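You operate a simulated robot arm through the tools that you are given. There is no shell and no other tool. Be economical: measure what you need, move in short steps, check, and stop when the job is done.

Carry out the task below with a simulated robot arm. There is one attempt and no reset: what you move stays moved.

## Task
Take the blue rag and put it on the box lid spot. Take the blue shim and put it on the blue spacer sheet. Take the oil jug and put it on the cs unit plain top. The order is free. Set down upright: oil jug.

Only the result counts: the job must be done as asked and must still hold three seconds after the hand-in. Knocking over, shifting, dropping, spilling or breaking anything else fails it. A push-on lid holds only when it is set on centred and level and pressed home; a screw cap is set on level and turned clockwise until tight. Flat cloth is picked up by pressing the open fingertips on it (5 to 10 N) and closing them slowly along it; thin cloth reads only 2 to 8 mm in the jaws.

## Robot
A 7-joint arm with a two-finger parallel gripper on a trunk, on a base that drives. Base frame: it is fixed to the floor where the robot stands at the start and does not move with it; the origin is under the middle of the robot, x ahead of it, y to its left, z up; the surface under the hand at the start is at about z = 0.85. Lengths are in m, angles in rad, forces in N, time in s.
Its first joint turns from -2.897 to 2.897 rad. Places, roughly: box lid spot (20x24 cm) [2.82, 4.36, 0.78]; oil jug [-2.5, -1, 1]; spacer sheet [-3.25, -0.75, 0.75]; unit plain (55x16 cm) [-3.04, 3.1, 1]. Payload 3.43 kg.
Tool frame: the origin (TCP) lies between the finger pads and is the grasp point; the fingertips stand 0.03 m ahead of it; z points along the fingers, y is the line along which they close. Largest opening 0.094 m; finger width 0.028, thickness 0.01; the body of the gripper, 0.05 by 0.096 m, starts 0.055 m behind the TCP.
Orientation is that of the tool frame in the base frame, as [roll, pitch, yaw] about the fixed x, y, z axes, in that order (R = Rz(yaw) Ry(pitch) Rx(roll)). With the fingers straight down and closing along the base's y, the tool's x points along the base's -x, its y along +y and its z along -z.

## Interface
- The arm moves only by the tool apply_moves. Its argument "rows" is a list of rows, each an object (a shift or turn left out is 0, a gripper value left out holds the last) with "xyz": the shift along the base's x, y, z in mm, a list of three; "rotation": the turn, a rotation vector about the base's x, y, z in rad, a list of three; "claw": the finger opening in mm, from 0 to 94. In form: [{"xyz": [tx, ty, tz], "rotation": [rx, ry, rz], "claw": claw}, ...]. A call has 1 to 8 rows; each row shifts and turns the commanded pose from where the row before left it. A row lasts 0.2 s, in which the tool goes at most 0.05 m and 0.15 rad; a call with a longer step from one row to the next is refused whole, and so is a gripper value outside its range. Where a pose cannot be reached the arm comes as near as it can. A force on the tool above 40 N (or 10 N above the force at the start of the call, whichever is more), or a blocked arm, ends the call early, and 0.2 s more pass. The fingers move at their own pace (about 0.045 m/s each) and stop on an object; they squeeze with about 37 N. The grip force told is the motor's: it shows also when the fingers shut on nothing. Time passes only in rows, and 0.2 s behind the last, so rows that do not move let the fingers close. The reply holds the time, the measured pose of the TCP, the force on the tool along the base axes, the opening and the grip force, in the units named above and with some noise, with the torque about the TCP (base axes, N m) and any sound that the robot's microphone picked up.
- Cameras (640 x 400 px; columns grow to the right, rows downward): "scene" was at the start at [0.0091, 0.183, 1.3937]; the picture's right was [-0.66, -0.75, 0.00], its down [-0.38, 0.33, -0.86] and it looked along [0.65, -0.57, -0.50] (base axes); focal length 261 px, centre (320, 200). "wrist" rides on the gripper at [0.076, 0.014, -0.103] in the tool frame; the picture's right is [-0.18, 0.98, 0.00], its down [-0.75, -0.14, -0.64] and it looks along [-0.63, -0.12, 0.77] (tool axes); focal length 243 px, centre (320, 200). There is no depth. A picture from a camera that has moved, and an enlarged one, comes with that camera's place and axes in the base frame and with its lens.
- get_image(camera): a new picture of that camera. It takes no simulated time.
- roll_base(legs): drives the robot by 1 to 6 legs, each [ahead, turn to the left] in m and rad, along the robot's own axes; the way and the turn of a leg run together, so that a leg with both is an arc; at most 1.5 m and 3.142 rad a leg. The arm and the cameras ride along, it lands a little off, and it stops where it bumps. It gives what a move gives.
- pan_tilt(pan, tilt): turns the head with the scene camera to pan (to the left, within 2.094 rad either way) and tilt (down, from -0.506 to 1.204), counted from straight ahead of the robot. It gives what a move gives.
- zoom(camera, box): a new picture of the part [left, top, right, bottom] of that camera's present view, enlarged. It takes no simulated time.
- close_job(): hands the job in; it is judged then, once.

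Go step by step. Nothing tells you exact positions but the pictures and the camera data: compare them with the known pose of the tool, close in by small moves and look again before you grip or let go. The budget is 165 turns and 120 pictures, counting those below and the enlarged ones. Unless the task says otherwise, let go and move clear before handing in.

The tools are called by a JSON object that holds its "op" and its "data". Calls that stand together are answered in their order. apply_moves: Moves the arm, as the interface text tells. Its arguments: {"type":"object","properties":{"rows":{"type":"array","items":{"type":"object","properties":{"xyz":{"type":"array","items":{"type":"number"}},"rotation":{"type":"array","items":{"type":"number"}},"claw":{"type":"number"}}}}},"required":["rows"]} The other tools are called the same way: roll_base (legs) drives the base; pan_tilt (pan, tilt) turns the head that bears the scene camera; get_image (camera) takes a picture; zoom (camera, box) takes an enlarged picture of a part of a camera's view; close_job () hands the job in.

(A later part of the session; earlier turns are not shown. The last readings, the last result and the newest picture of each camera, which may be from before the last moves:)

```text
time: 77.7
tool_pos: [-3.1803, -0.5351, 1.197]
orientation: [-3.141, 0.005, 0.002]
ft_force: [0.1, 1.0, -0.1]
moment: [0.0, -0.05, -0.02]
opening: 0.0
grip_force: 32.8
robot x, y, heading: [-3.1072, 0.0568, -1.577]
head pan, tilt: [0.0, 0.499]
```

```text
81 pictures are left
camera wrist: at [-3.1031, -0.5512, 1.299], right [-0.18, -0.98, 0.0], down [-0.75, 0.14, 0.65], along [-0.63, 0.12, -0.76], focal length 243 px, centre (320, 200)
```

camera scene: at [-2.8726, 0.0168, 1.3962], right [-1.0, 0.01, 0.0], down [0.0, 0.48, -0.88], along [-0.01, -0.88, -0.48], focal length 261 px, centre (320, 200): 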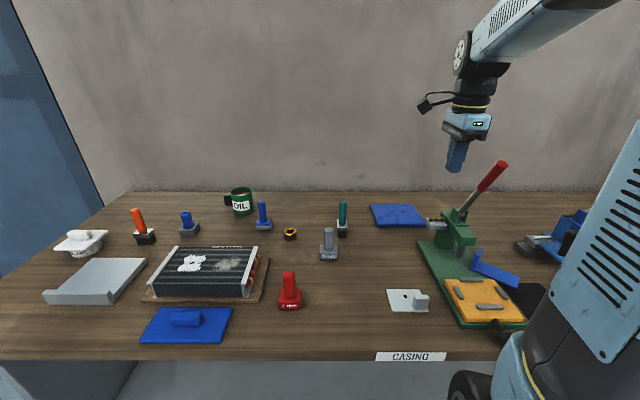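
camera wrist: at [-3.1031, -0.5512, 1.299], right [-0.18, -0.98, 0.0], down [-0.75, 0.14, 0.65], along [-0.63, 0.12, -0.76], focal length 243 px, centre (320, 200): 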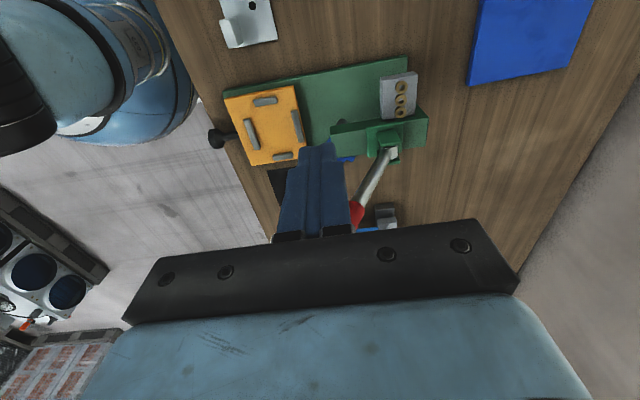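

The shim has fallen onto the press. I'll zoom in to see how it lies.

{"op": "zoom", "data": {"camera": "scene", "box": [400, 180, 580, 340]}}

{"op": "apply_moves", "data": {"rows": [{"xyz": [0, 0, 20], "claw": 60}, {"xyz": [30, 0, 20]}, {"xyz": [40, 0, 10]}, {"xyz": [40, 0, 0]}]}}

{"op": "get_image", "data": {"camera": "wrist"}}

```text
2.50 times, centred on (490, 260) of scene
camera zoom: at [-2.8726, 0.0168, 1.3962], right [-1.0, 0.01, 0.0], down [0.0, 0.48, -0.88], along [-0.01, -0.88, -0.48], focal length 652 px, centre (-105, 50)
```

zoom: 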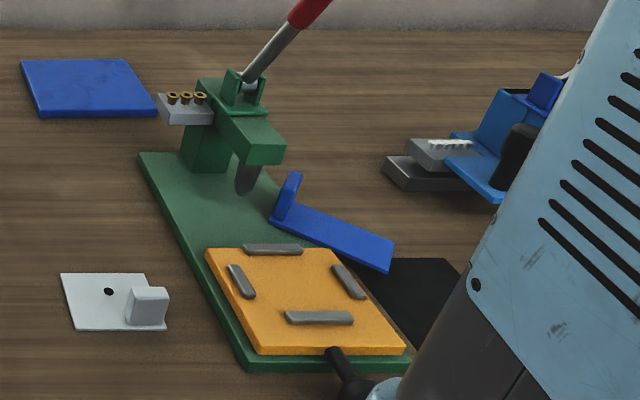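

```text
time: 78.7
tool_pos: [-3.0703, -0.5363, 1.2489]
orientation: [-3.14, 0.003, 0.001]
ft_force: [0.1, -0.1, 0.5]
moment: [0.02, -0.05, 0.03]
opening: 0.0602
grip_force: 0.0
robot x, y, heading: [-3.1051, 0.0489, -1.577]
head pan, tilt: [0.0, 0.499]
```

```text
79 pictures are left
camera wrist: at [-2.9928, -0.5521, 1.3509], right [-0.18, -0.98, 0.0], down [-0.75, 0.14, 0.65], along [-0.63, 0.12, -0.76], focal length 243 px, centre (320, 200)
```

wrist: 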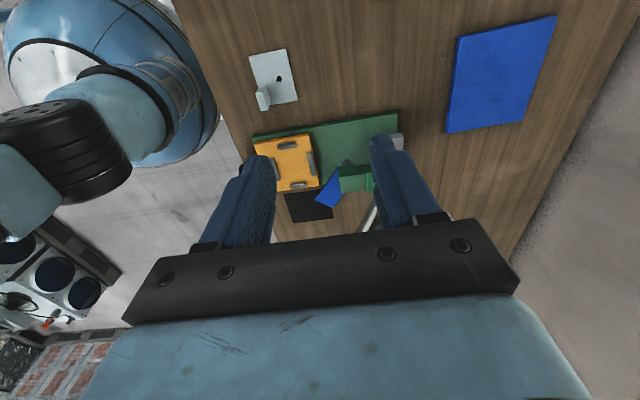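

The shim is lying tilted on the press base edge with its tab up, near (-3.33, -0.55). I'll bring the gripper above it, turned to match, for a closer look.

{"op": "apply_moves", "data": {"rows": [{"xyz": [-34, 5, 0], "rotation": [0, 0, 0.129]}, {"xyz": [-34, 5, 0], "rotation": [0, 0, 0.129]}, {"xyz": [-34, 5, 0], "rotation": [0, 0, 0.129]}, {"xyz": [-34, 5, 0], "rotation": [0, 0, 0.129]}, {"xyz": [-34, 5, 0], "rotation": [0, 0, 0.129]}, {"xyz": [-34, 5, 0], "rotation": [0, 0, 0.129]}, {"xyz": [-34, 5, 0], "rotation": [0, 0, 0.129]}, {"xyz": [-34, 5, 0], "rotation": [0, 0, 0.129]}]}}

{"op": "get_image", "data": {"camera": "wrist"}}

{"op": "zoom", "data": {"camera": "scene", "box": [440, 210, 560, 310]}}

```text
time: 80.5
tool_pos: [-3.3465, -0.4937, 1.2441]
orientation: [-3.139, 0.002, 1.034]
ft_force: [0.6, -0.5, -0.3]
moment: [-0.02, 0.0, 0.0]
opening: 0.0598
grip_force: 0.0
robot x, y, heading: [-3.1064, 0.0515, -1.579]
head pan, tilt: [0.0, 0.499]
```

```text
78 pictures are left
camera wrist: at [-3.2941, -0.4368, 1.3468], right [0.75, -0.66, 0.0], down [-0.5, -0.57, 0.64], along [-0.43, -0.48, -0.76], focal length 243 px, centre (320, 200)
```

wrist: 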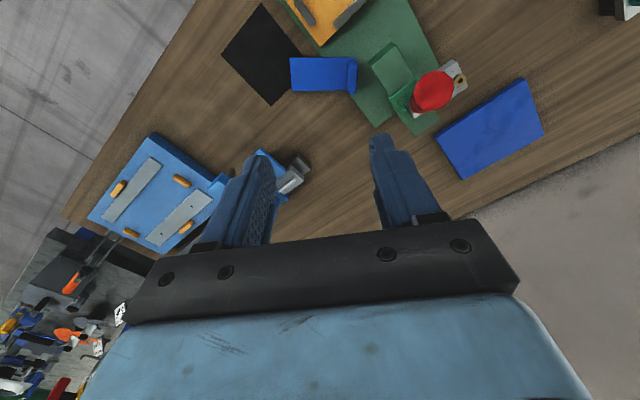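

```text
4.00 times, centred on (500, 260) of scene
camera zoom: at [-2.8722, 0.0166, 1.3961], right [-1.0, 0.01, 0.0], down [0.0, 0.48, -0.88], along [-0.01, -0.88, -0.48], focal length 1044 px, centre (-400, -40)
```

zoom: 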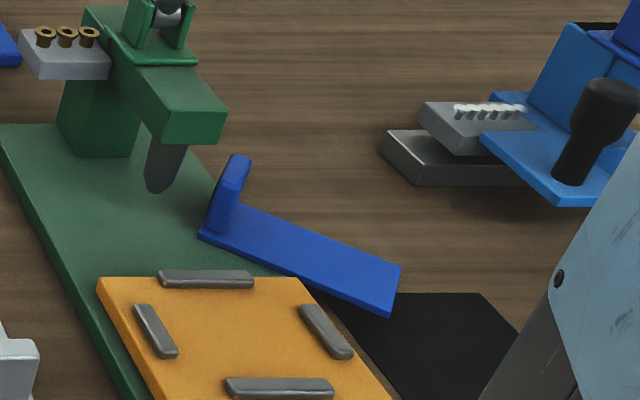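

The tab top stands at z ≈ 0.93 next to the press head, so a shallow grip with the gripper body above the head is possible. I'll descend above it in stages.

{"op": "apply_moves", "data": {"rows": [{"xyz": [12, -25, -40], "claw": 34}, {"xyz": [10, -24, -40]}, {"xyz": [0, 0, -40]}, {"xyz": [0, 0, -40]}, {"xyz": [0, 0, -30]}, {"xyz": [0, 0, 0]}]}}

{"op": "get_image", "data": {"camera": "wrist"}}

{"op": "zoom", "data": {"camera": "scene", "box": [420, 170, 560, 290]}}

```text
time: 81.6
tool_pos: [-3.3197, -0.5462, 1.0873]
orientation: [3.141, 0.007, 1.035]
ft_force: [2.8, 8.3, 15.5]
moment: [-0.18, -0.55, 0.38]
opening: 0.0337
grip_force: 0.1
robot x, y, heading: [-3.1114, 0.0503, -1.577]
head pan, tilt: [0.0, 0.499]
stopped in row 5: the force on the tool passed its limit at 73 N (the readings are from after the stop); the commanded pose is now the measured one
```

```text
76 pictures are left
camera wrist: at [-3.2686, -0.4879, 1.1893], right [0.75, -0.66, 0.0], down [-0.5, -0.57, 0.65], along [-0.43, -0.49, -0.76], focal length 243 px, centre (320, 200)
```

wrist: 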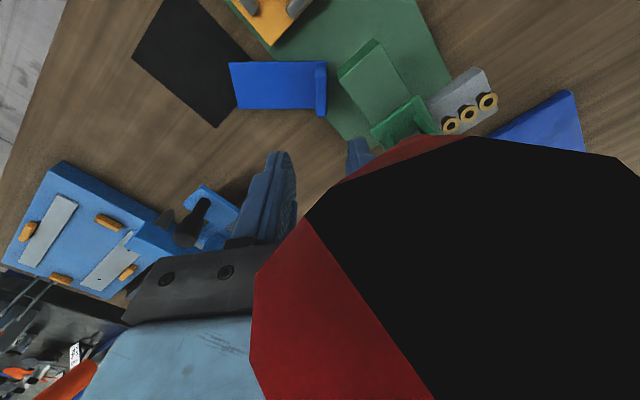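

```text
3.33 times, centred on (490, 230) of scene
camera zoom: at [-2.8723, 0.0176, 1.3962], right [-1.0, 0.01, 0.0], down [0.0, 0.48, -0.88], along [-0.01, -0.88, -0.48], focal length 870 px, centre (-247, 100)
```

zoom: 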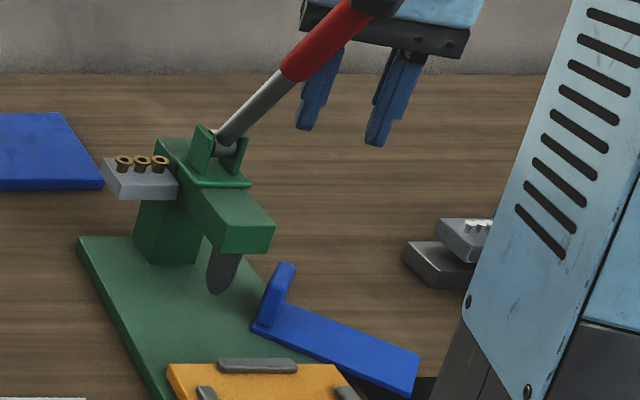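

I hit the press lever: it leans forward, with its top near (-3.27, -0.515, 1.20). I'll back straight up and check that nothing shifted.

{"op": "apply_moves", "data": {"rows": [{"xyz": [-3, 0, 15]}, {"xyz": [-5, 0, 30]}, {"xyz": [-8, 0, 40]}, {"xyz": [-10, 0, 45]}, {"xyz": [-10, 0, 45]}, {"xyz": [0, 0, 20]}]}}

{"op": "zoom", "data": {"camera": "scene", "box": [400, 130, 580, 340]}}

```text
time: 83.0
tool_pos: [-3.356, -0.5471, 1.282]
orientation: [-3.139, 0.004, 1.034]
ft_force: [0.3, -0.4, 0.1]
moment: [0.01, -0.04, -0.01]
opening: 0.0342
grip_force: 0.2
robot x, y, heading: [-3.1055, 0.0524, -1.577]
head pan, tilt: [0.0, 0.499]
```

```text
1.90 times, centred on (490, 235) of scene
camera zoom: at [-2.8725, 0.0164, 1.3962], right [-1.0, 0.01, 0.0], down [0.0, 0.48, -0.88], along [-0.01, -0.88, -0.48], focal length 497 px, centre (-4, 133)
```

zoom: 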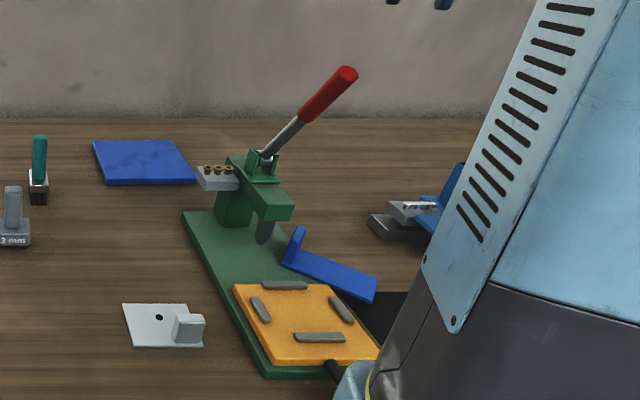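

The press looks undisturbed. I'll rotate the gripper to take the shim's free end across its width, well away from the lever, so I can draw it clear.

{"op": "apply_moves", "data": {"rows": [{"xyz": [-10, 10, 0], "rotation": [0, 0, 0.14], "claw": 70}, {"xyz": [-10, 10, 0], "rotation": [0, 0, 0.14]}, {"xyz": [-10, 10, 0], "rotation": [0, 0, 0.14]}, {"xyz": [-7, 10, 0], "rotation": [0, 0, 0.14]}, {"xyz": [0, 8, 0], "rotation": [0, 0, 0.14]}, {"rotation": [0, 0, 0.14]}, {"rotation": [0, 0, 0.14]}, {"rotation": [0, 0, 0.14]}]}}

{"op": "apply_moves", "data": {"rows": [{"rotation": [0, 0, 0.14]}, {"rotation": [0, 0, 0.14]}, {"rotation": [0, 0, 0.13], "xyz": [0, 0, -20]}, {"xyz": [0, 0, -40]}, {"xyz": [0, 0, -40]}, {"xyz": [0, 0, -40]}, {"xyz": [0, 0, -20]}]}}

{"op": "get_image", "data": {"camera": "wrist"}}

{"op": "get_image", "data": {"camera": "scene"}}

```text
time: 84.8
tool_pos: [-3.3948, -0.4983, 1.2818]
orientation: [3.141, 0.005, 2.157]
ft_force: [0.6, 0.0, -0.8]
moment: [-0.02, 0.0, 0.02]
opening: 0.0703
grip_force: 0.1
robot x, y, heading: [-3.1064, 0.0542, -1.57]
head pan, tilt: [0.0, 0.499]
```

```text
time: 86.4
tool_pos: [-3.3906, -0.4977, 1.1193]
orientation: [-3.14, 0.005, 2.564]
ft_force: [-0.3, 0.2, 0.6]
moment: [0.0, -0.01, 0.01]
opening: 0.0697
grip_force: 0.0
robot x, y, heading: [-3.1072, 0.0509, -1.577]
head pan, tilt: [0.0, 0.499]
```

```text
73 pictures are left
camera wrist: at [-3.4467, -0.445, 1.2226], right [0.69, 0.72, 0.0], down [0.55, -0.53, 0.65], along [0.47, -0.45, -0.76], focal length 243 px, centre (320, 200)
```

wrist: 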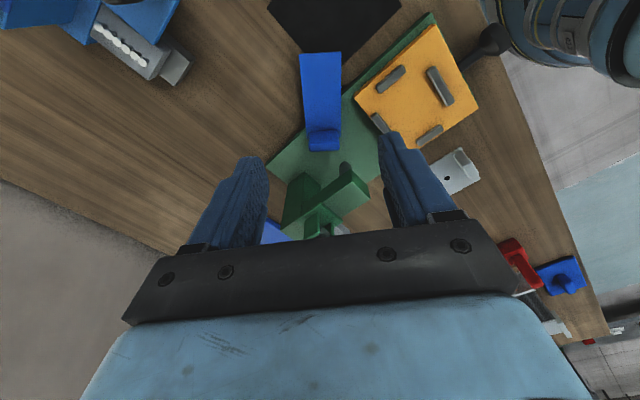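

```text
72 pictures are left
camera scene: at [-2.8725, 0.0166, 1.3962], right [-1.0, 0.01, 0.0], down [0.0, 0.48, -0.88], along [-0.01, -0.88, -0.48], focal length 261 px, centre (320, 200)
```

scene: 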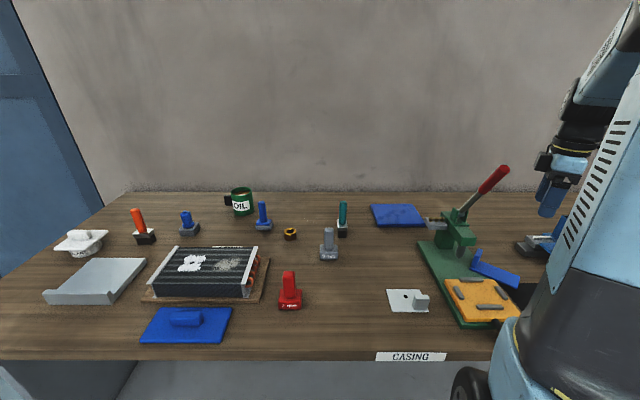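

The plate axis is at about 140°, so I'll trim the yaw and descend close to the free end.

{"op": "apply_moves", "data": {"rows": [{"rotation": [0, 0, -0.12], "xyz": [1, 1, -40], "claw": 64}, {"xyz": [0, 0, -45]}, {"xyz": [0, 0, -45]}, {"xyz": [0, 0, -45]}, {"xyz": [0, 0, -30]}, {"xyz": [0, 0, 0]}]}}

{"op": "get_image", "data": {"camera": "wrist"}}

```text
time: 87.8
tool_pos: [-3.392, -0.4964, 0.9161]
orientation: [-3.141, 0.006, 2.443]
ft_force: [0.5, -0.5, 0.3]
moment: [-0.01, 0.0, 0.03]
opening: 0.0638
grip_force: 0.2
robot x, y, heading: [-3.1084, 0.0495, -1.578]
head pan, tilt: [0.0, 0.499]
```

```text
71 pictures are left
camera wrist: at [-3.4415, -0.4371, 1.0176], right [0.77, 0.63, 0.0], down [0.48, -0.59, 0.65], along [0.41, -0.5, -0.76], focal length 243 px, centre (320, 200)
```

wrist: 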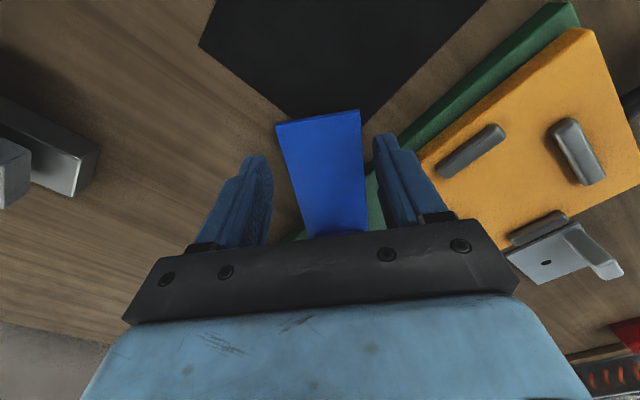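

The shim's free end is centred between the fingers. Lowering until the tips are just above the table.

{"op": "apply_moves", "data": {"rows": [{"xyz": [2, -2, -20]}, {"xyz": [0, 0, -10]}, {"xyz": [0, 0, -4]}, {"xyz": [0, 0, 0]}]}}

{"op": "zoom", "data": {"camera": "wrist", "box": [200, 60, 440, 260]}}

```text
time: 88.8
tool_pos: [-3.3912, -0.4999, 0.8817]
orientation: [-3.14, 0.005, 2.444]
ft_force: [-1.1, -0.9, 0.2]
moment: [0.02, -0.01, -0.01]
opening: 0.0637
grip_force: 0.0
robot x, y, heading: [-3.107, 0.0558, -1.584]
head pan, tilt: [0.0, 0.499]
```

```text
2.00 times, centred on (320, 160) of wrist
camera zoom: at [-3.4397, -0.44, 0.9831], right [0.77, 0.64, 0.0], down [0.48, -0.59, 0.65], along [0.41, -0.5, -0.76], focal length 485 px, centre (320, 280)
```

zoom: 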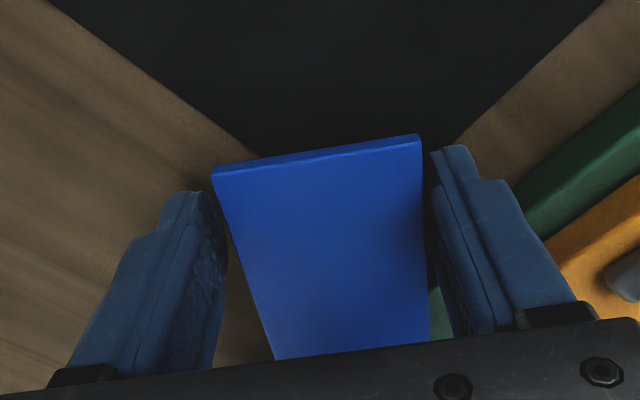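

The plate end is nearly level between the pads at z ≈ 0.865. Closing on it and checking.

{"op": "apply_moves", "data": {"rows": [{"claw": 52}, {"claw": 40}, {}, {}, {}]}}

{"op": "apply_moves", "data": {"rows": [{"xyz": [0, 0, 2]}, {"xyz": [0, 0, 3]}, {"xyz": [0, 0, 4]}, {"xyz": [0, 0, 4]}, {"xyz": [0, 0, 0]}]}}

{"op": "zoom", "data": {"camera": "scene", "box": [400, 200, 560, 330]}}

```text
time: 90.0
tool_pos: [-3.3916, -0.4997, 0.8805]
orientation: [3.141, 0.006, 2.444]
ft_force: [-0.7, -0.2, 0.7]
moment: [-0.01, 0.02, -0.01]
opening: 0.053
grip_force: 36.8
robot x, y, heading: [-3.108, 0.0537, -1.579]
head pan, tilt: [0.0, 0.499]
```

```text
time: 91.2
tool_pos: [-3.3899, -0.4992, 0.896]
orientation: [-3.141, 0.005, 2.443]
ft_force: [-1.3, 0.3, -1.0]
moment: [0.0, 0.05, -0.01]
opening: 0.0531
grip_force: 36.7
robot x, y, heading: [-3.1084, 0.05, -1.572]
head pan, tilt: [0.0, 0.499]
```

```text
3.08 times, centred on (480, 265) of scene
camera zoom: at [-2.8726, 0.0164, 1.3962], right [-1.0, 0.01, 0.0], down [0.0, 0.48, -0.88], along [-0.01, -0.88, -0.48], focal length 803 px, centre (-172, 0)
```

zoom: 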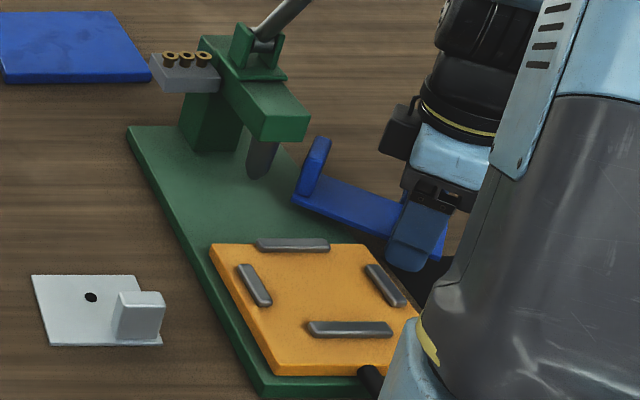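

The shim is held level by its edges. I'll draw it away from the press and set it down on clear table to re-grip the tab.

{"op": "apply_moves", "data": {"rows": [{"xyz": [-5, 3, 3]}, {"xyz": [-10, 4, 3]}, {"xyz": [-12, 4, 0]}, {"xyz": [-12, 4, 0]}, {"xyz": [-12, 0, 0]}, {"xyz": [-12, 0, 0]}, {"xyz": [-12, 0, 0]}, {"xyz": [-8, 0, 0]}]}}

{"op": "zoom", "data": {"camera": "scene", "box": [400, 200, 560, 330]}}

{"op": "get_image", "data": {"camera": "wrist"}}

```text
time: 93.0
tool_pos: [-3.4733, -0.4855, 0.9018]
orientation: [3.141, 0.007, 2.442]
ft_force: [0.0, -0.3, -1.1]
moment: [0.02, 0.04, 0.01]
opening: 0.0528
grip_force: 36.8
robot x, y, heading: [-3.1042, 0.053, -1.575]
head pan, tilt: [0.0, 0.499]
```

```text
3.08 times, centred on (480, 265) of scene
camera zoom: at [-2.8725, 0.0164, 1.3962], right [-1.0, 0.01, 0.0], down [0.0, 0.48, -0.88], along [-0.01, -0.88, -0.48], focal length 803 px, centre (-172, 0)
```

zoom: 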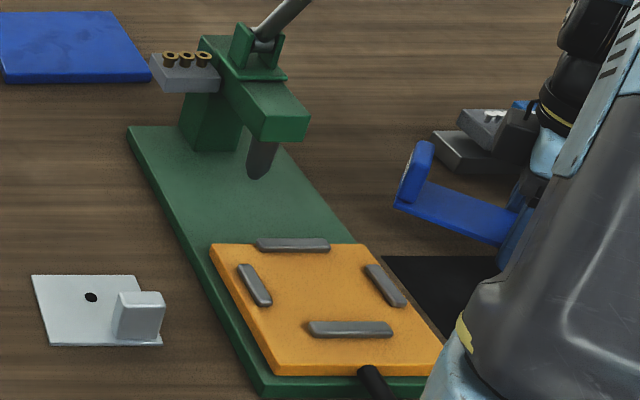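

```text
67 pictures are left
camera wrist: at [-3.5227, -0.4259, 1.003], right [0.77, 0.63, 0.0], down [0.48, -0.59, 0.65], along [0.41, -0.5, -0.76], focal length 243 px, centre (320, 200)
```

wrist: 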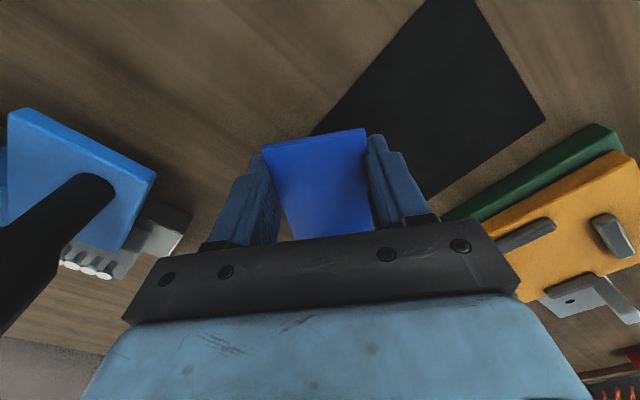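

It's clear of the press now, above bare wood. Lowering and releasing.

{"op": "apply_moves", "data": {"rows": [{"xyz": [0, 0, -10]}, {"xyz": [0, 0, -8]}, {"xyz": [0, 0, -5]}, {"xyz": [0, 0, -4]}, {"xyz": [0, 0, -4]}, {}]}}

```text
time: 93.9
tool_pos: [-3.4755, -0.4843, 0.8801]
orientation: [-3.138, 0.004, 2.444]
ft_force: [3.6, 6.3, 10.6]
moment: [0.55, -0.17, -0.06]
opening: 0.053
grip_force: 37.3
robot x, y, heading: [-3.106, 0.0503, -1.576]
head pan, tilt: [0.0, 0.499]
stopped in row 4: the force on the tool passed its limit at 50 N (the readings are from after the stop); the commanded pose is now the measured one
```

The tips touched the table at 0.850. Releasing and rising.

{"op": "apply_moves", "data": {"rows": [{"claw": 66}, {}, {"xyz": [0, 0, 10]}, {"xyz": [0, 0, 30]}, {"xyz": [0, 0, 45]}, {"xyz": [0, 0, 45]}, {"xyz": [0, 0, 45]}]}}

{"op": "get_image", "data": {"camera": "wrist"}}

```text
time: 95.5
tool_pos: [-3.4711, -0.4851, 1.0528]
orientation: [-3.14, 0.005, 2.444]
ft_force: [-0.9, -0.7, -0.3]
moment: [0.0, 0.02, -0.01]
opening: 0.0659
grip_force: 0.1
robot x, y, heading: [-3.1093, 0.0527, -1.575]
head pan, tilt: [0.0, 0.499]
```

```text
66 pictures are left
camera wrist: at [-3.5212, -0.426, 1.1554], right [0.77, 0.64, 0.0], down [0.49, -0.59, 0.65], along [0.41, -0.5, -0.76], focal length 243 px, centre (320, 200)
```

wrist: 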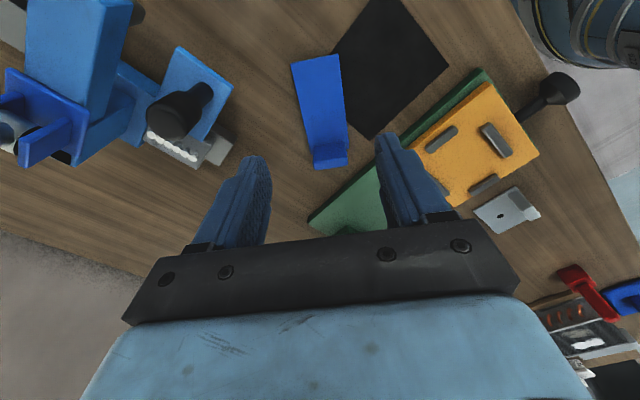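

The shim lies flat with its tab at about (-3.412, -0.540). Rotating a quarter turn to grip the tab.

{"op": "apply_moves", "data": {"rows": [{"rotation": [0, 0, -0.143]}, {"rotation": [0, 0, -0.143]}, {"rotation": [0, 0, -0.143]}, {"rotation": [0, 0, -0.143]}, {"rotation": [0, 0, -0.143]}, {"rotation": [0, 0, -0.143]}, {"rotation": [0, 0, -0.143], "xyz": [15, -15, 0]}, {"rotation": [0, 0, -0.143], "xyz": [15, -15, 0]}]}}

{"op": "apply_moves", "data": {"rows": [{"rotation": [0, 0, -0.143], "xyz": [15, -15, 0]}, {"rotation": [0, 0, -0.143], "xyz": [14, -10, -20]}, {"rotation": [0, 0, -0.141], "xyz": [0, 0, -30]}, {"xyz": [0, 0, -30]}, {"xyz": [0, 0, -20]}, {}]}}

{"op": "get_image", "data": {"camera": "wrist"}}

```text
time: 97.3
tool_pos: [-3.4447, -0.5123, 1.0533]
orientation: [-3.137, 0.007, 1.296]
ft_force: [0.1, 0.3, -0.1]
moment: [-0.03, -0.01, -0.03]
opening: 0.0659
grip_force: 0.1
robot x, y, heading: [-3.1059, 0.0517, -1.579]
head pan, tilt: [0.0, 0.499]
```

```text
time: 98.7
tool_pos: [-3.4164, -0.5396, 0.9545]
orientation: [-3.137, 0.005, 0.873]
ft_force: [0.2, -0.1, -0.1]
moment: [0.03, 0.01, 0.04]
opening: 0.0665
grip_force: 0.1
robot x, y, heading: [-3.1082, 0.0532, -1.583]
head pan, tilt: [0.0, 0.499]
```

```text
65 pictures are left
camera wrist: at [-3.3549, -0.491, 1.0565], right [0.64, -0.77, 0.0], down [-0.59, -0.49, 0.65], along [-0.5, -0.41, -0.76], focal length 243 px, centre (320, 200)
```

wrist: 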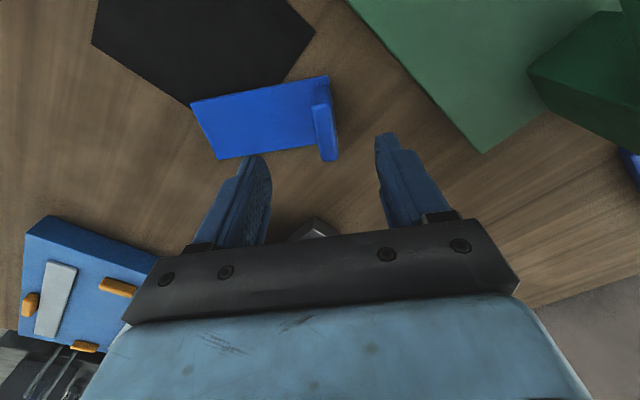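

Small x correction, then descend around the tab and close.

{"op": "apply_moves", "data": {"rows": [{"xyz": [7, 0, -30]}, {"xyz": [0, 0, -25]}, {"xyz": [0, 0, -10]}, {"claw": 40}, {"claw": 0}, {}, {}, {}]}}

{"op": "apply_moves", "data": {"rows": [{"xyz": [0, 0, 2]}, {"xyz": [0, 0, 4]}, {"xyz": [0, 0, 6]}, {"xyz": [0, 0, 10]}, {"xyz": [0, 0, 14]}, {"xyz": [0, 0, 16]}, {"xyz": [0, 0, 14]}, {"xyz": [0, 0, 8]}]}}

{"op": "get_image", "data": {"camera": "wrist"}}

```text
time: 100.5
tool_pos: [-3.4103, -0.5398, 0.8908]
orientation: [-3.137, 0.006, 0.874]
ft_force: [-0.1, 0.5, 0.2]
moment: [0.0, -0.03, 0.01]
opening: 0.0177
grip_force: 37.4
robot x, y, heading: [-3.1094, 0.0504, -1.575]
head pan, tilt: [0.0, 0.499]
```

```text
time: 102.3
tool_pos: [-3.4085, -0.5393, 0.9639]
orientation: [-3.136, 0.005, 0.875]
ft_force: [1.1, -0.3, -0.8]
moment: [-0.04, -0.01, 0.02]
opening: 0.0174
grip_force: 36.6
robot x, y, heading: [-3.1062, 0.0504, -1.58]
head pan, tilt: [0.0, 0.499]
```

```text
64 pictures are left
camera wrist: at [-3.3472, -0.4912, 1.0654], right [0.64, -0.77, 0.0], down [-0.59, -0.49, 0.65], along [-0.5, -0.41, -0.76], focal length 243 px, centre (320, 200)
```

wrist: 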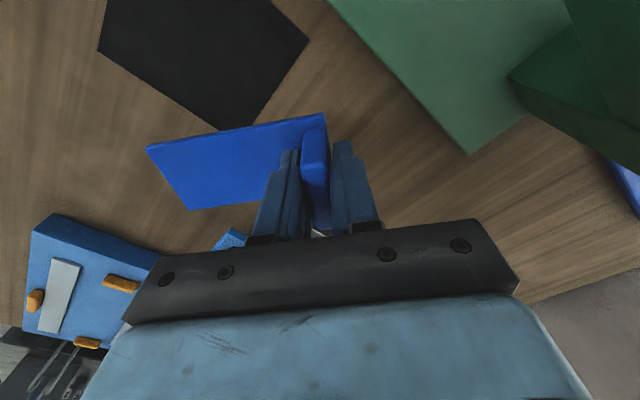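

The shim is firmly held. I'll raise it slowly, then back the base out to pass in front of the lever.

{"op": "apply_moves", "data": {"rows": [{"xyz": [0, 0, 8]}, {"xyz": [0, 0, 14]}, {"xyz": [0, 0, 18]}, {"xyz": [0, 0, 18]}, {"xyz": [0, 0, 14]}, {"xyz": [0, 0, 8]}, {}]}}

{"op": "roll_base", "data": {"legs": [[-0.1, 0], [-0.1, 0]]}}

{"op": "apply_moves", "data": {"rows": [{"xyz": [8, 0, 0], "rotation": [0, 0, 0.03]}, {"xyz": [14, 0, 0], "rotation": [0, 0, 0.05]}, {"xyz": [18, 0, 0], "rotation": [0, 0, 0.05]}, {"xyz": [20, 0, 0], "rotation": [0, 0, 0.05]}, {"xyz": [20, 0, 0], "rotation": [0, 0, 0.05]}, {"xyz": [20, 0, 0], "rotation": [0, 0, 0.05]}, {"xyz": [20, 0, 0], "rotation": [0, 0, 0.05]}, {"xyz": [20, 0, 0], "rotation": [0, 0, 0.05]}]}}

```text
time: 103.9
tool_pos: [-3.4094, -0.5392, 1.0451]
orientation: [-3.135, 0.005, 0.875]
ft_force: [1.1, -0.4, 0.2]
moment: [-0.04, -0.03, 0.02]
opening: 0.0176
grip_force: 37.2
robot x, y, heading: [-3.1094, 0.0544, -1.579]
head pan, tilt: [0.0, 0.499]
```

```text
time: 105.8
tool_pos: [-3.4055, -0.341, 1.0446]
orientation: [-3.136, 0.006, 0.876]
ft_force: [-0.1, -0.1, -1.1]
moment: [-0.02, 0.03, -0.01]
opening: 0.0174
grip_force: 37.2
robot x, y, heading: [-3.1085, 0.2521, -1.574]
head pan, tilt: [0.0, 0.499]
```

```text
time: 107.6
tool_pos: [-3.2652, -0.3421, 1.0439]
orientation: [-3.137, 0.004, 1.258]
ft_force: [-0.7, -0.1, -0.6]
moment: [0.02, -0.02, -0.03]
opening: 0.0174
grip_force: 36.3
robot x, y, heading: [-3.1034, 0.2531, -1.576]
head pan, tilt: [0.0, 0.499]
```

Holding well. I'll keep crossing to x ≈ -3.09 and finish the rotation.

{"op": "apply_moves", "data": {"rows": [{"xyz": [14, 0, 0], "rotation": [0, 0, 0.04]}, {"xyz": [20, 0, 0], "rotation": [0, 0, 0.05]}, {"xyz": [22, 0, 0], "rotation": [0, 0, 0.05]}, {"xyz": [22, 0, 0], "rotation": [0, 0, 0.05]}, {"xyz": [22, 0, 0], "rotation": [0, 0, 0.05]}, {"xyz": [22, 0, 0], "rotation": [0, 0, 0.05]}, {"xyz": [22, 0, 0], "rotation": [0, 0, 0.022]}, {"xyz": [14, 0, 0]}]}}

{"op": "roll_base", "data": {"legs": [[0.1, 0], [0.13, 0]]}}

{"op": "get_image", "data": {"camera": "scene"}}

```text
time: 109.4
tool_pos: [-3.1087, -0.3427, 1.0444]
orientation: [-3.139, 0.003, 1.569]
ft_force: [0.2, -0.3, -0.2]
moment: [-0.02, 0.01, 0.01]
opening: 0.0175
grip_force: 37.1
robot x, y, heading: [-3.1058, 0.2525, -1.576]
head pan, tilt: [0.0, 0.499]
```

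```text
time: 111.5
tool_pos: [-3.1046, -0.5734, 1.0441]
orientation: [-3.138, 0.006, 1.574]
ft_force: [-0.2, 0.4, 0.8]
moment: [0.03, -0.01, 0.0]
opening: 0.0174
grip_force: 37.1
robot x, y, heading: [-3.1069, 0.0211, -1.567]
head pan, tilt: [0.0, 0.499]
```

```text
63 pictures are left
camera scene: at [-2.8724, -0.0118, 1.3962], right [-1.0, 0.0, 0.0], down [0.0, 0.48, -0.88], along [0.0, -0.88, -0.48], focal length 261 px, centre (320, 200)
```

scene: 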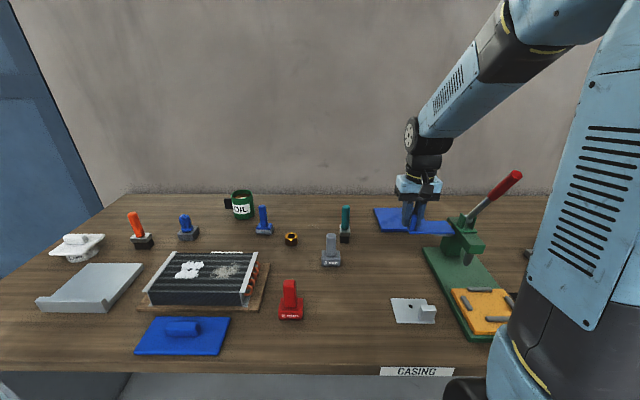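

Extending toward the sheet, slowly.

{"op": "apply_moves", "data": {"rows": [{"xyz": [0, -8, 0]}, {"xyz": [0, -15, 0]}, {"xyz": [0, -20, 0]}, {"xyz": [0, -22, 0]}, {"xyz": [0, -22, 0]}, {"xyz": [0, -22, 0]}, {"xyz": [0, -22, 0]}, {"xyz": [0, -22, 0]}]}}

{"op": "apply_moves", "data": {"rows": [{"xyz": [0, -22, 0]}, {"xyz": [-4, -22, 0]}, {"xyz": [-5, -22, 0]}, {"xyz": [-6, -22, -5]}, {"xyz": [-6, -20, -10]}, {"xyz": [-2, -16, -15]}, {"xyz": [0, -8, -15]}, {"xyz": [0, 0, -10]}]}}

{"op": "get_image", "data": {"camera": "wrist"}}

{"op": "zoom", "data": {"camera": "scene", "box": [350, 140, 510, 260]}}

```text
time: 113.3
tool_pos: [-3.1057, -0.7253, 1.0465]
orientation: [-3.136, 0.004, 1.573]
ft_force: [-0.3, 1.3, -0.3]
moment: [-0.02, -0.06, 0.02]
opening: 0.0175
grip_force: 37.5
robot x, y, heading: [-3.1057, 0.0233, -1.571]
head pan, tilt: [0.0, 0.499]
```

```text
time: 115.1
tool_pos: [-3.1293, -0.8581, 0.9897]
orientation: [-3.137, 0.003, 1.575]
ft_force: [-0.5, 0.0, -0.4]
moment: [-0.01, -0.01, -0.01]
opening: 0.0178
grip_force: 37.4
robot x, y, heading: [-3.1102, 0.0214, -1.566]
head pan, tilt: [0.0, 0.499]
```

```text
62 pictures are left
camera wrist: at [-3.1142, -0.7825, 1.0914], right [0.98, -0.18, 0.0], down [-0.14, -0.75, 0.65], along [-0.12, -0.63, -0.76], focal length 243 px, centre (320, 200)
```

wrist: 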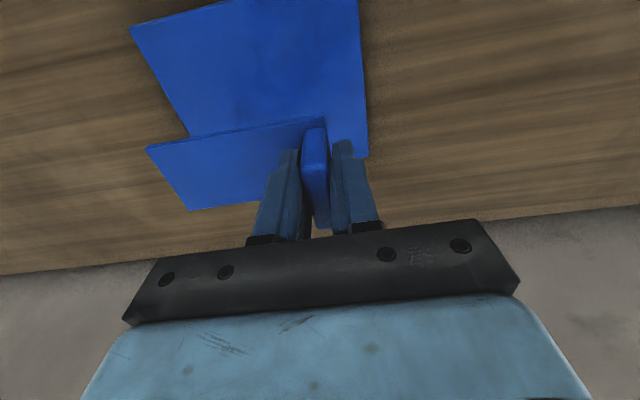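

```text
3.33 times, centred on (430, 200) of scene
camera zoom: at [-2.8724, -0.0122, 1.3962], right [-1.0, 0.0, 0.0], down [0.0, 0.48, -0.88], along [0.0, -0.88, -0.48], focal length 870 px, centre (-47, 200)
```

zoom: 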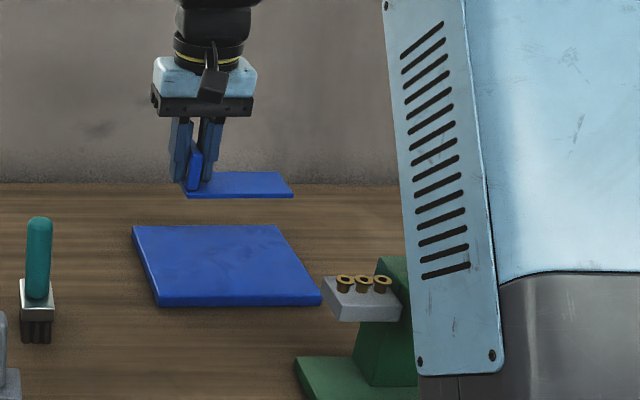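

The shim is centred over the sheet at about (-3.177, -0.85). Lowering.

{"op": "apply_moves", "data": {"rows": [{"xyz": [0, 5, -10]}, {"xyz": [0, 0, -18]}, {"xyz": [0, 0, -18]}, {"xyz": [0, 0, -15]}, {"xyz": [0, 0, -10]}, {"xyz": [0, 0, -5]}, {}]}}

{"op": "apply_moves", "data": {"rows": [{"xyz": [0, 0, -3]}, {"xyz": [0, 0, -3]}, {"xyz": [0, 0, -3]}, {}]}}

{"op": "get_image", "data": {"camera": "wrist"}}

```text
time: 116.7
tool_pos: [-3.1283, -0.8545, 0.9134]
orientation: [-3.138, 0.003, 1.575]
ft_force: [0.0, 0.3, -1.2]
moment: [0.03, -0.02, 0.0]
opening: 0.0174
grip_force: 37.2
robot x, y, heading: [-3.1086, 0.022, -1.573]
head pan, tilt: [0.0, 0.499]
```

```text
time: 117.7
tool_pos: [-3.1279, -0.8552, 0.9055]
orientation: [-3.138, 0.007, 1.574]
ft_force: [-0.6, -2.9, 12.6]
moment: [-0.02, -0.06, -0.01]
opening: 0.0177
grip_force: 37.0
robot x, y, heading: [-3.1049, 0.0202, -1.571]
head pan, tilt: [0.0, 0.499]
```

```text
60 pictures are left
camera wrist: at [-3.1131, -0.7779, 1.008], right [0.98, -0.18, 0.0], down [-0.14, -0.75, 0.65], along [-0.12, -0.64, -0.76], focal length 243 px, centre (320, 200)
```

wrist: 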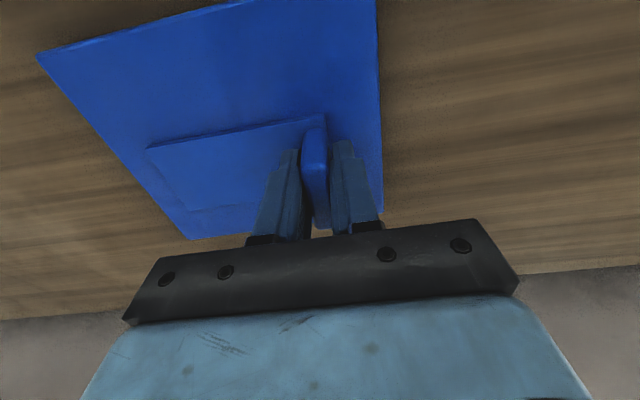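

It's in contact and centred on the sheet. Releasing and rising.

{"op": "apply_moves", "data": {"rows": [{"claw": 30}, {"claw": 50}, {}, {"xyz": [0, 0, 10]}, {"xyz": [0, 0, 30]}, {"xyz": [0, 0, 45]}, {"xyz": [0, 0, 45]}, {"xyz": [0, 0, 45]}]}}

{"op": "get_image", "data": {"camera": "wrist"}}

```text
time: 119.5
tool_pos: [-3.1279, -0.8553, 1.0775]
orientation: [-3.137, 0.003, 1.574]
ft_force: [-0.2, -0.1, -0.1]
moment: [-0.02, -0.04, -0.01]
opening: 0.0499
grip_force: 0.2
robot x, y, heading: [-3.1062, 0.0154, -1.574]
head pan, tilt: [0.0, 0.499]
```

```text
59 pictures are left
camera wrist: at [-3.1129, -0.7796, 1.1799], right [0.98, -0.18, 0.0], down [-0.14, -0.75, 0.65], along [-0.12, -0.63, -0.76], focal length 243 px, centre (320, 200)
```

wrist: 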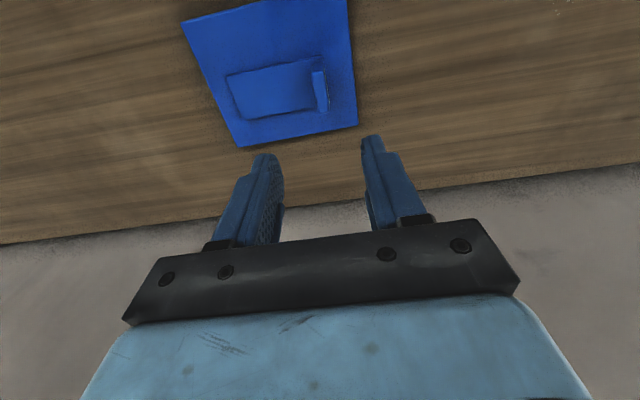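

The shim rests well inside the sheet. Next is the oil jug: I'll retract the arm and zoom in on the jug.

{"op": "apply_moves", "data": {"rows": [{"xyz": [5, 40, 10]}, {"xyz": [5, 45, 10]}, {"xyz": [5, 45, 10]}, {"xyz": [5, 45, 10]}, {"xyz": [0, 45, 10]}, {"xyz": [0, 45, 10]}, {"xyz": [0, 45, 10]}, {"xyz": [0, 40, 0], "claw": 94}]}}

{"op": "zoom", "data": {"camera": "scene", "box": [170, 165, 330, 265]}}

{"op": "roll_base", "data": {"legs": [[-0.3, 0], [0, 0.52], [0, 0.52], [0, 0.52]]}}

```text
time: 121.3
tool_pos: [-3.1093, -0.5031, 1.1473]
orientation: [-3.139, 0.004, 1.574]
ft_force: [-0.1, -0.6, -1.6]
moment: [0.03, -0.01, -0.05]
opening: 0.0846
grip_force: 0.0
robot x, y, heading: [-3.1059, 0.0214, -1.572]
head pan, tilt: [0.0, 0.499]
```

```text
4.00 times, centred on (250, 215) of scene
camera zoom: at [-2.8724, -0.0125, 1.3962], right [-1.0, 0.0, 0.0], down [0.0, 0.48, -0.88], along [0.0, -0.88, -0.48], focal length 1044 px, centre (600, 140)
```

zoom: 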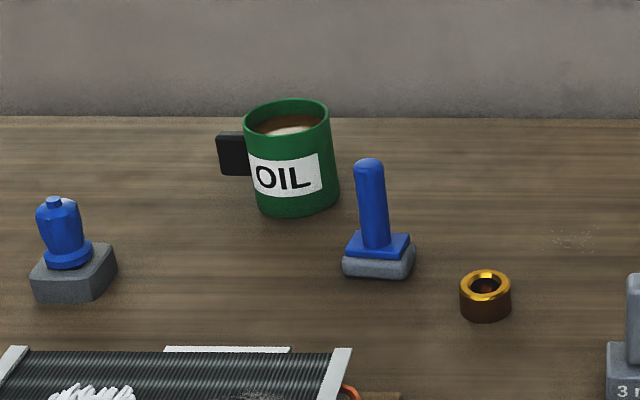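

```text
time: 127.1
tool_pos: [-2.6501, 0.0672, 1.1487]
orientation: [-3.137, 0.003, 2.631]
ft_force: [-0.4, -0.9, -0.8]
moment: [0.04, -0.04, -0.02]
opening: 0.0938
grip_force: 0.0
robot x, y, heading: [-3.1336, 0.2761, -0.51]
head pan, tilt: [0.0, 0.499]
stopped in leg 4: the robot was blocked; the commanded pose is now the measured one
```

The jug is about 83 mm across, centred near (-2.577, -0.901), with its handle toward +x and oil in it. I'll drive in front of it.

{"op": "roll_base", "data": {"legs": [[0.5, 0], [0, -0.36], [0, -0.36], [0, -0.34]]}}

{"op": "get_image", "data": {"camera": "scene"}}

```text
time: 129.9
tool_pos: [-2.2418, -0.1829, 1.1491]
orientation: [-3.14, 0.001, 2.599]
ft_force: [-0.2, 1.2, -0.2]
moment: [0.0, 0.0, -0.03]
opening: 0.0941
grip_force: 0.1
robot x, y, heading: [-2.7195, 0.0414, -0.547]
head pan, tilt: [0.0, 0.499]
stopped in leg 1: the robot was blocked; the commanded pose is now the measured one
```

```text
57 pictures are left
camera scene: at [-2.5706, 0.222, 1.3962], right [-0.52, -0.85, 0.0], down [-0.41, 0.25, -0.88], along [0.75, -0.46, -0.48], focal length 261 px, centre (320, 200)
```

scene: 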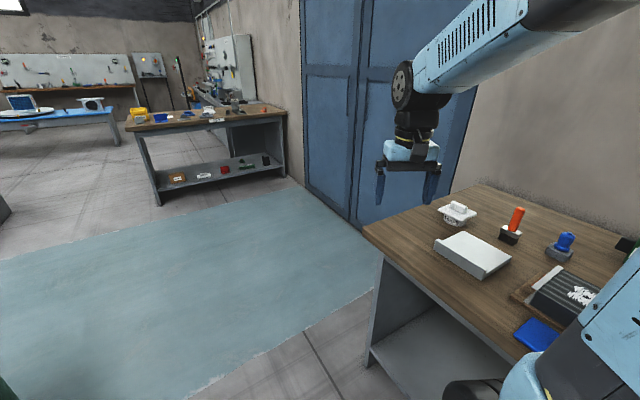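

I touched the bench. I'll back off slightly, turn to face it and check.

{"op": "roll_base", "data": {"legs": [[-0.04, 0], [0, -0.35], [0, -0.35], [0, -0.32]]}}

{"op": "get_image", "data": {"camera": "scene"}}

```text
time: 134.7
tool_pos: [-2.6914, -0.4669, 1.1501]
orientation: [-3.137, 0.004, 1.589]
ft_force: [1.5, -0.1, 0.7]
moment: [0.0, 0.08, 0.01]
opening: 0.094
grip_force: 0.0
robot x, y, heading: [-2.6981, 0.0571, -1.56]
head pan, tilt: [0.0, 0.499]
stopped in leg 4: the robot was blocked; the commanded pose is now the measured one
```

```text
56 pictures are left
camera scene: at [-2.4609, 0.0265, 1.3961], right [-1.0, -0.01, 0.0], down [-0.01, 0.48, -0.88], along [0.01, -0.88, -0.48], focal length 261 px, centre (320, 200)
```

scene: 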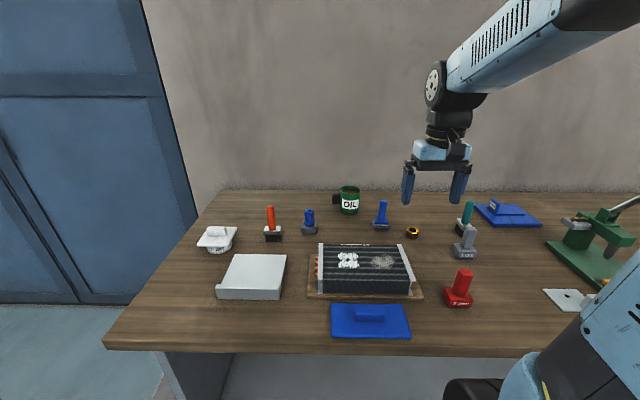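

Squaring closer, then reaching over the jug with the fingers turned to straddle it off the handle.

{"op": "roll_base", "data": {"legs": [[0.035, 0]]}}

{"op": "apply_moves", "data": {"rows": [{"xyz": [14, -40, 0], "rotation": [0, 0, -0.14]}, {"xyz": [14, -40, 0], "rotation": [0, 0, -0.14]}, {"xyz": [14, -40, 0], "rotation": [0, 0, -0.14]}, {"xyz": [14, -40, 0], "rotation": [0, 0, -0.14]}, {"xyz": [14, -40, 0], "rotation": [0, 0, -0.14]}, {"xyz": [14, -40, 0], "rotation": [0, 0, -0.14]}, {"xyz": [14, -40, 0], "rotation": [0, 0, -0.14]}, {"xyz": [14, -40, 0], "rotation": [0, 0, -0.14]}]}}

{"op": "apply_moves", "data": {"rows": [{"xyz": [0, -30, -20], "rotation": [0, 0, -0.07]}, {"xyz": [0, -30, -20]}, {"xyz": [0, -10, 0]}, {}]}}

{"op": "get_image", "data": {"camera": "wrist"}}

{"op": "zoom", "data": {"camera": "scene", "box": [280, 120, 440, 240]}}

```text
time: 135.5
tool_pos: [-2.6906, -0.5029, 1.1483]
orientation: [-3.137, 0.004, 1.589]
ft_force: [0.7, -0.2, -0.2]
moment: [0.03, -0.06, 0.01]
opening: 0.0941
grip_force: 0.1
robot x, y, heading: [-2.6963, 0.0268, -1.561]
head pan, tilt: [0.0, 0.499]
```

```text
time: 137.3
tool_pos: [-2.5792, -0.8223, 1.149]
orientation: [-3.137, 0.003, 0.466]
ft_force: [-0.1, 0.6, 1.6]
moment: [-0.05, -0.04, -0.02]
opening: 0.0939
grip_force: 0.1
robot x, y, heading: [-2.6991, 0.0224, -1.559]
head pan, tilt: [0.0, 0.499]
```

```text
time: 138.3
tool_pos: [-2.5807, -0.8903, 1.1079]
orientation: [-3.136, 0.004, 0.399]
ft_force: [0.0, -0.4, -0.5]
moment: [0.01, -0.02, -0.02]
opening: 0.0942
grip_force: 0.0
robot x, y, heading: [-2.6973, 0.0197, -1.564]
head pan, tilt: [0.0, 0.499]
```

```text
55 pictures are left
camera wrist: at [-2.5037, -0.8758, 1.211], right [0.21, -0.98, 0.0], down [-0.75, -0.17, 0.64], along [-0.63, -0.13, -0.76], focal length 243 px, centre (320, 200)
```

wrist: 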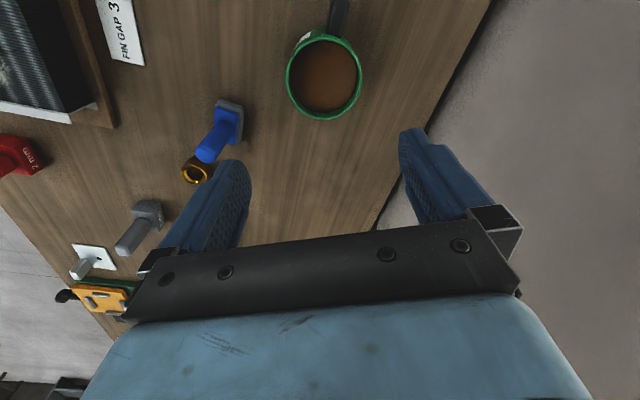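

```text
3.33 times, centred on (360, 180) of scene
camera zoom: at [-2.461, -0.0092, 1.3962], right [-1.0, -0.01, 0.0], down [-0.01, 0.48, -0.88], along [0.01, -0.88, -0.48], focal length 870 px, centre (187, 267)
```

zoom: 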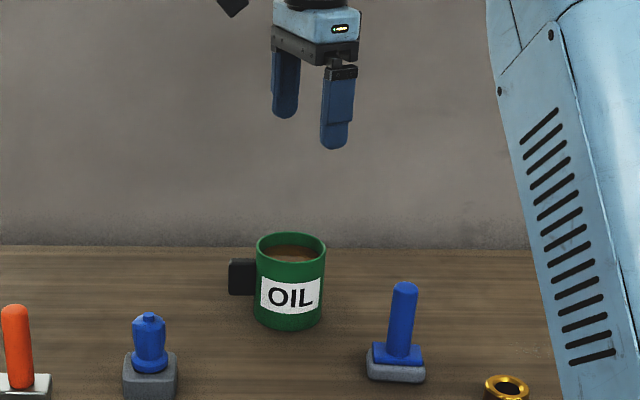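

Both cameras agree: the rim is centred at (-2.568, -0.894), z ≈ 0.94. I'll adjust and descend to just above the rim.

{"op": "apply_moves", "data": {"rows": [{"xyz": [12, -4, -20]}, {"xyz": [0, 0, -40]}, {"xyz": [0, 0, -40]}, {"xyz": [0, 0, -10]}, {}]}}

{"op": "get_image", "data": {"camera": "wrist"}}

{"op": "zoom", "data": {"camera": "scene", "box": [300, 150, 400, 225]}}

```text
time: 139.5
tool_pos: [-2.5681, -0.8949, 0.9984]
orientation: [-3.135, 0.006, 0.4]
ft_force: [-0.2, -0.2, -0.5]
moment: [-0.01, 0.01, -0.02]
opening: 0.094
grip_force: 0.1
robot x, y, heading: [-2.6976, 0.0264, -1.558]
head pan, tilt: [0.0, 0.499]
```

```text
53 pictures are left
camera wrist: at [-2.491, -0.8804, 1.1017], right [0.21, -0.98, 0.0], down [-0.75, -0.16, 0.64], along [-0.63, -0.13, -0.76], focal length 243 px, centre (320, 200)
```

wrist: 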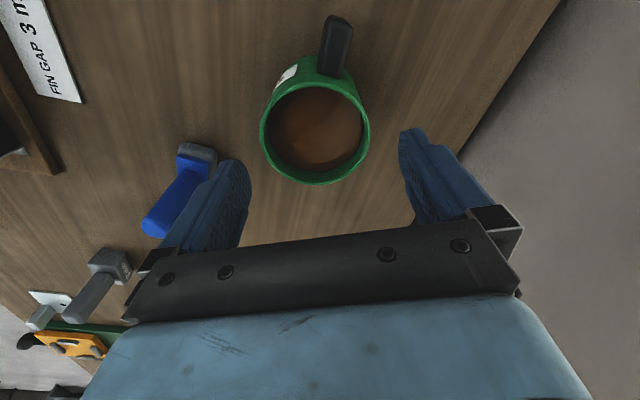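

```text
5.33 times, centred on (350, 188) of scene
camera zoom: at [-2.461, -0.0092, 1.3962], right [-1.0, -0.01, 0.0], down [-0.01, 0.48, -0.88], along [0.01, -0.88, -0.48], focal length 1392 px, centre (160, 267)
```

zoom: 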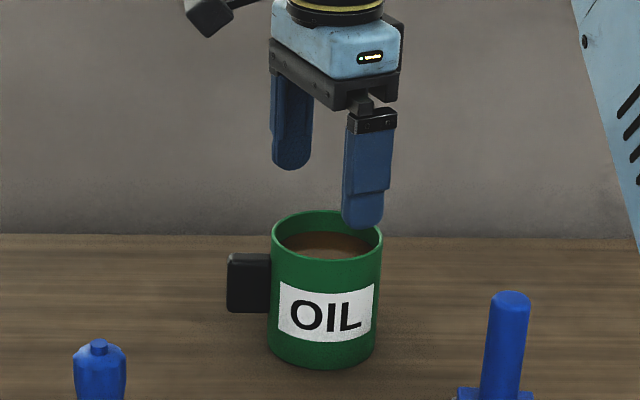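

It's centred within a couple of millimetres. I'll descend with the fingers either side, watching the force.

{"op": "apply_moves", "data": {"rows": [{"xyz": [0, 2, -20]}, {"xyz": [0, 0, -15]}, {"xyz": [0, 0, -10]}, {"xyz": [0, 0, -10]}, {}]}}

{"op": "get_image", "data": {"camera": "wrist"}}

{"op": "zoom", "data": {"camera": "scene", "box": [300, 150, 400, 225]}}

```text
time: 140.7
tool_pos: [-2.5675, -0.8954, 0.9426]
orientation: [-3.138, 0.004, 0.399]
ft_force: [0.1, 0.5, -0.5]
moment: [0.0, 0.02, 0.03]
opening: 0.0939
grip_force: 0.0
robot x, y, heading: [-2.6989, 0.0235, -1.56]
head pan, tilt: [0.0, 0.499]
```

```text
51 pictures are left
camera wrist: at [-2.4905, -0.8796, 1.0457], right [0.21, -0.98, 0.0], down [-0.75, -0.17, 0.64], along [-0.63, -0.13, -0.76], focal length 243 px, centre (320, 200)
```

wrist: 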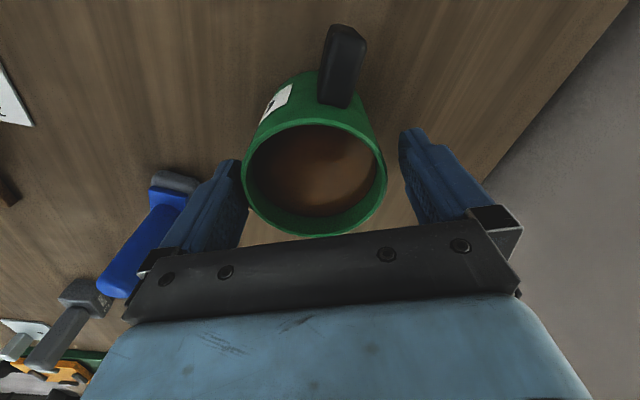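

```text
5.33 times, centred on (350, 188) of scene
camera zoom: at [-2.461, -0.0092, 1.3962], right [-1.0, -0.01, 0.0], down [-0.01, 0.48, -0.88], along [0.01, -0.88, -0.48], focal length 1392 px, centre (160, 267)
```

zoom: 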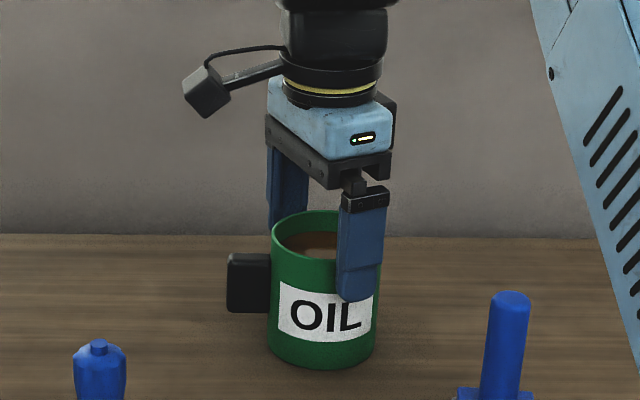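

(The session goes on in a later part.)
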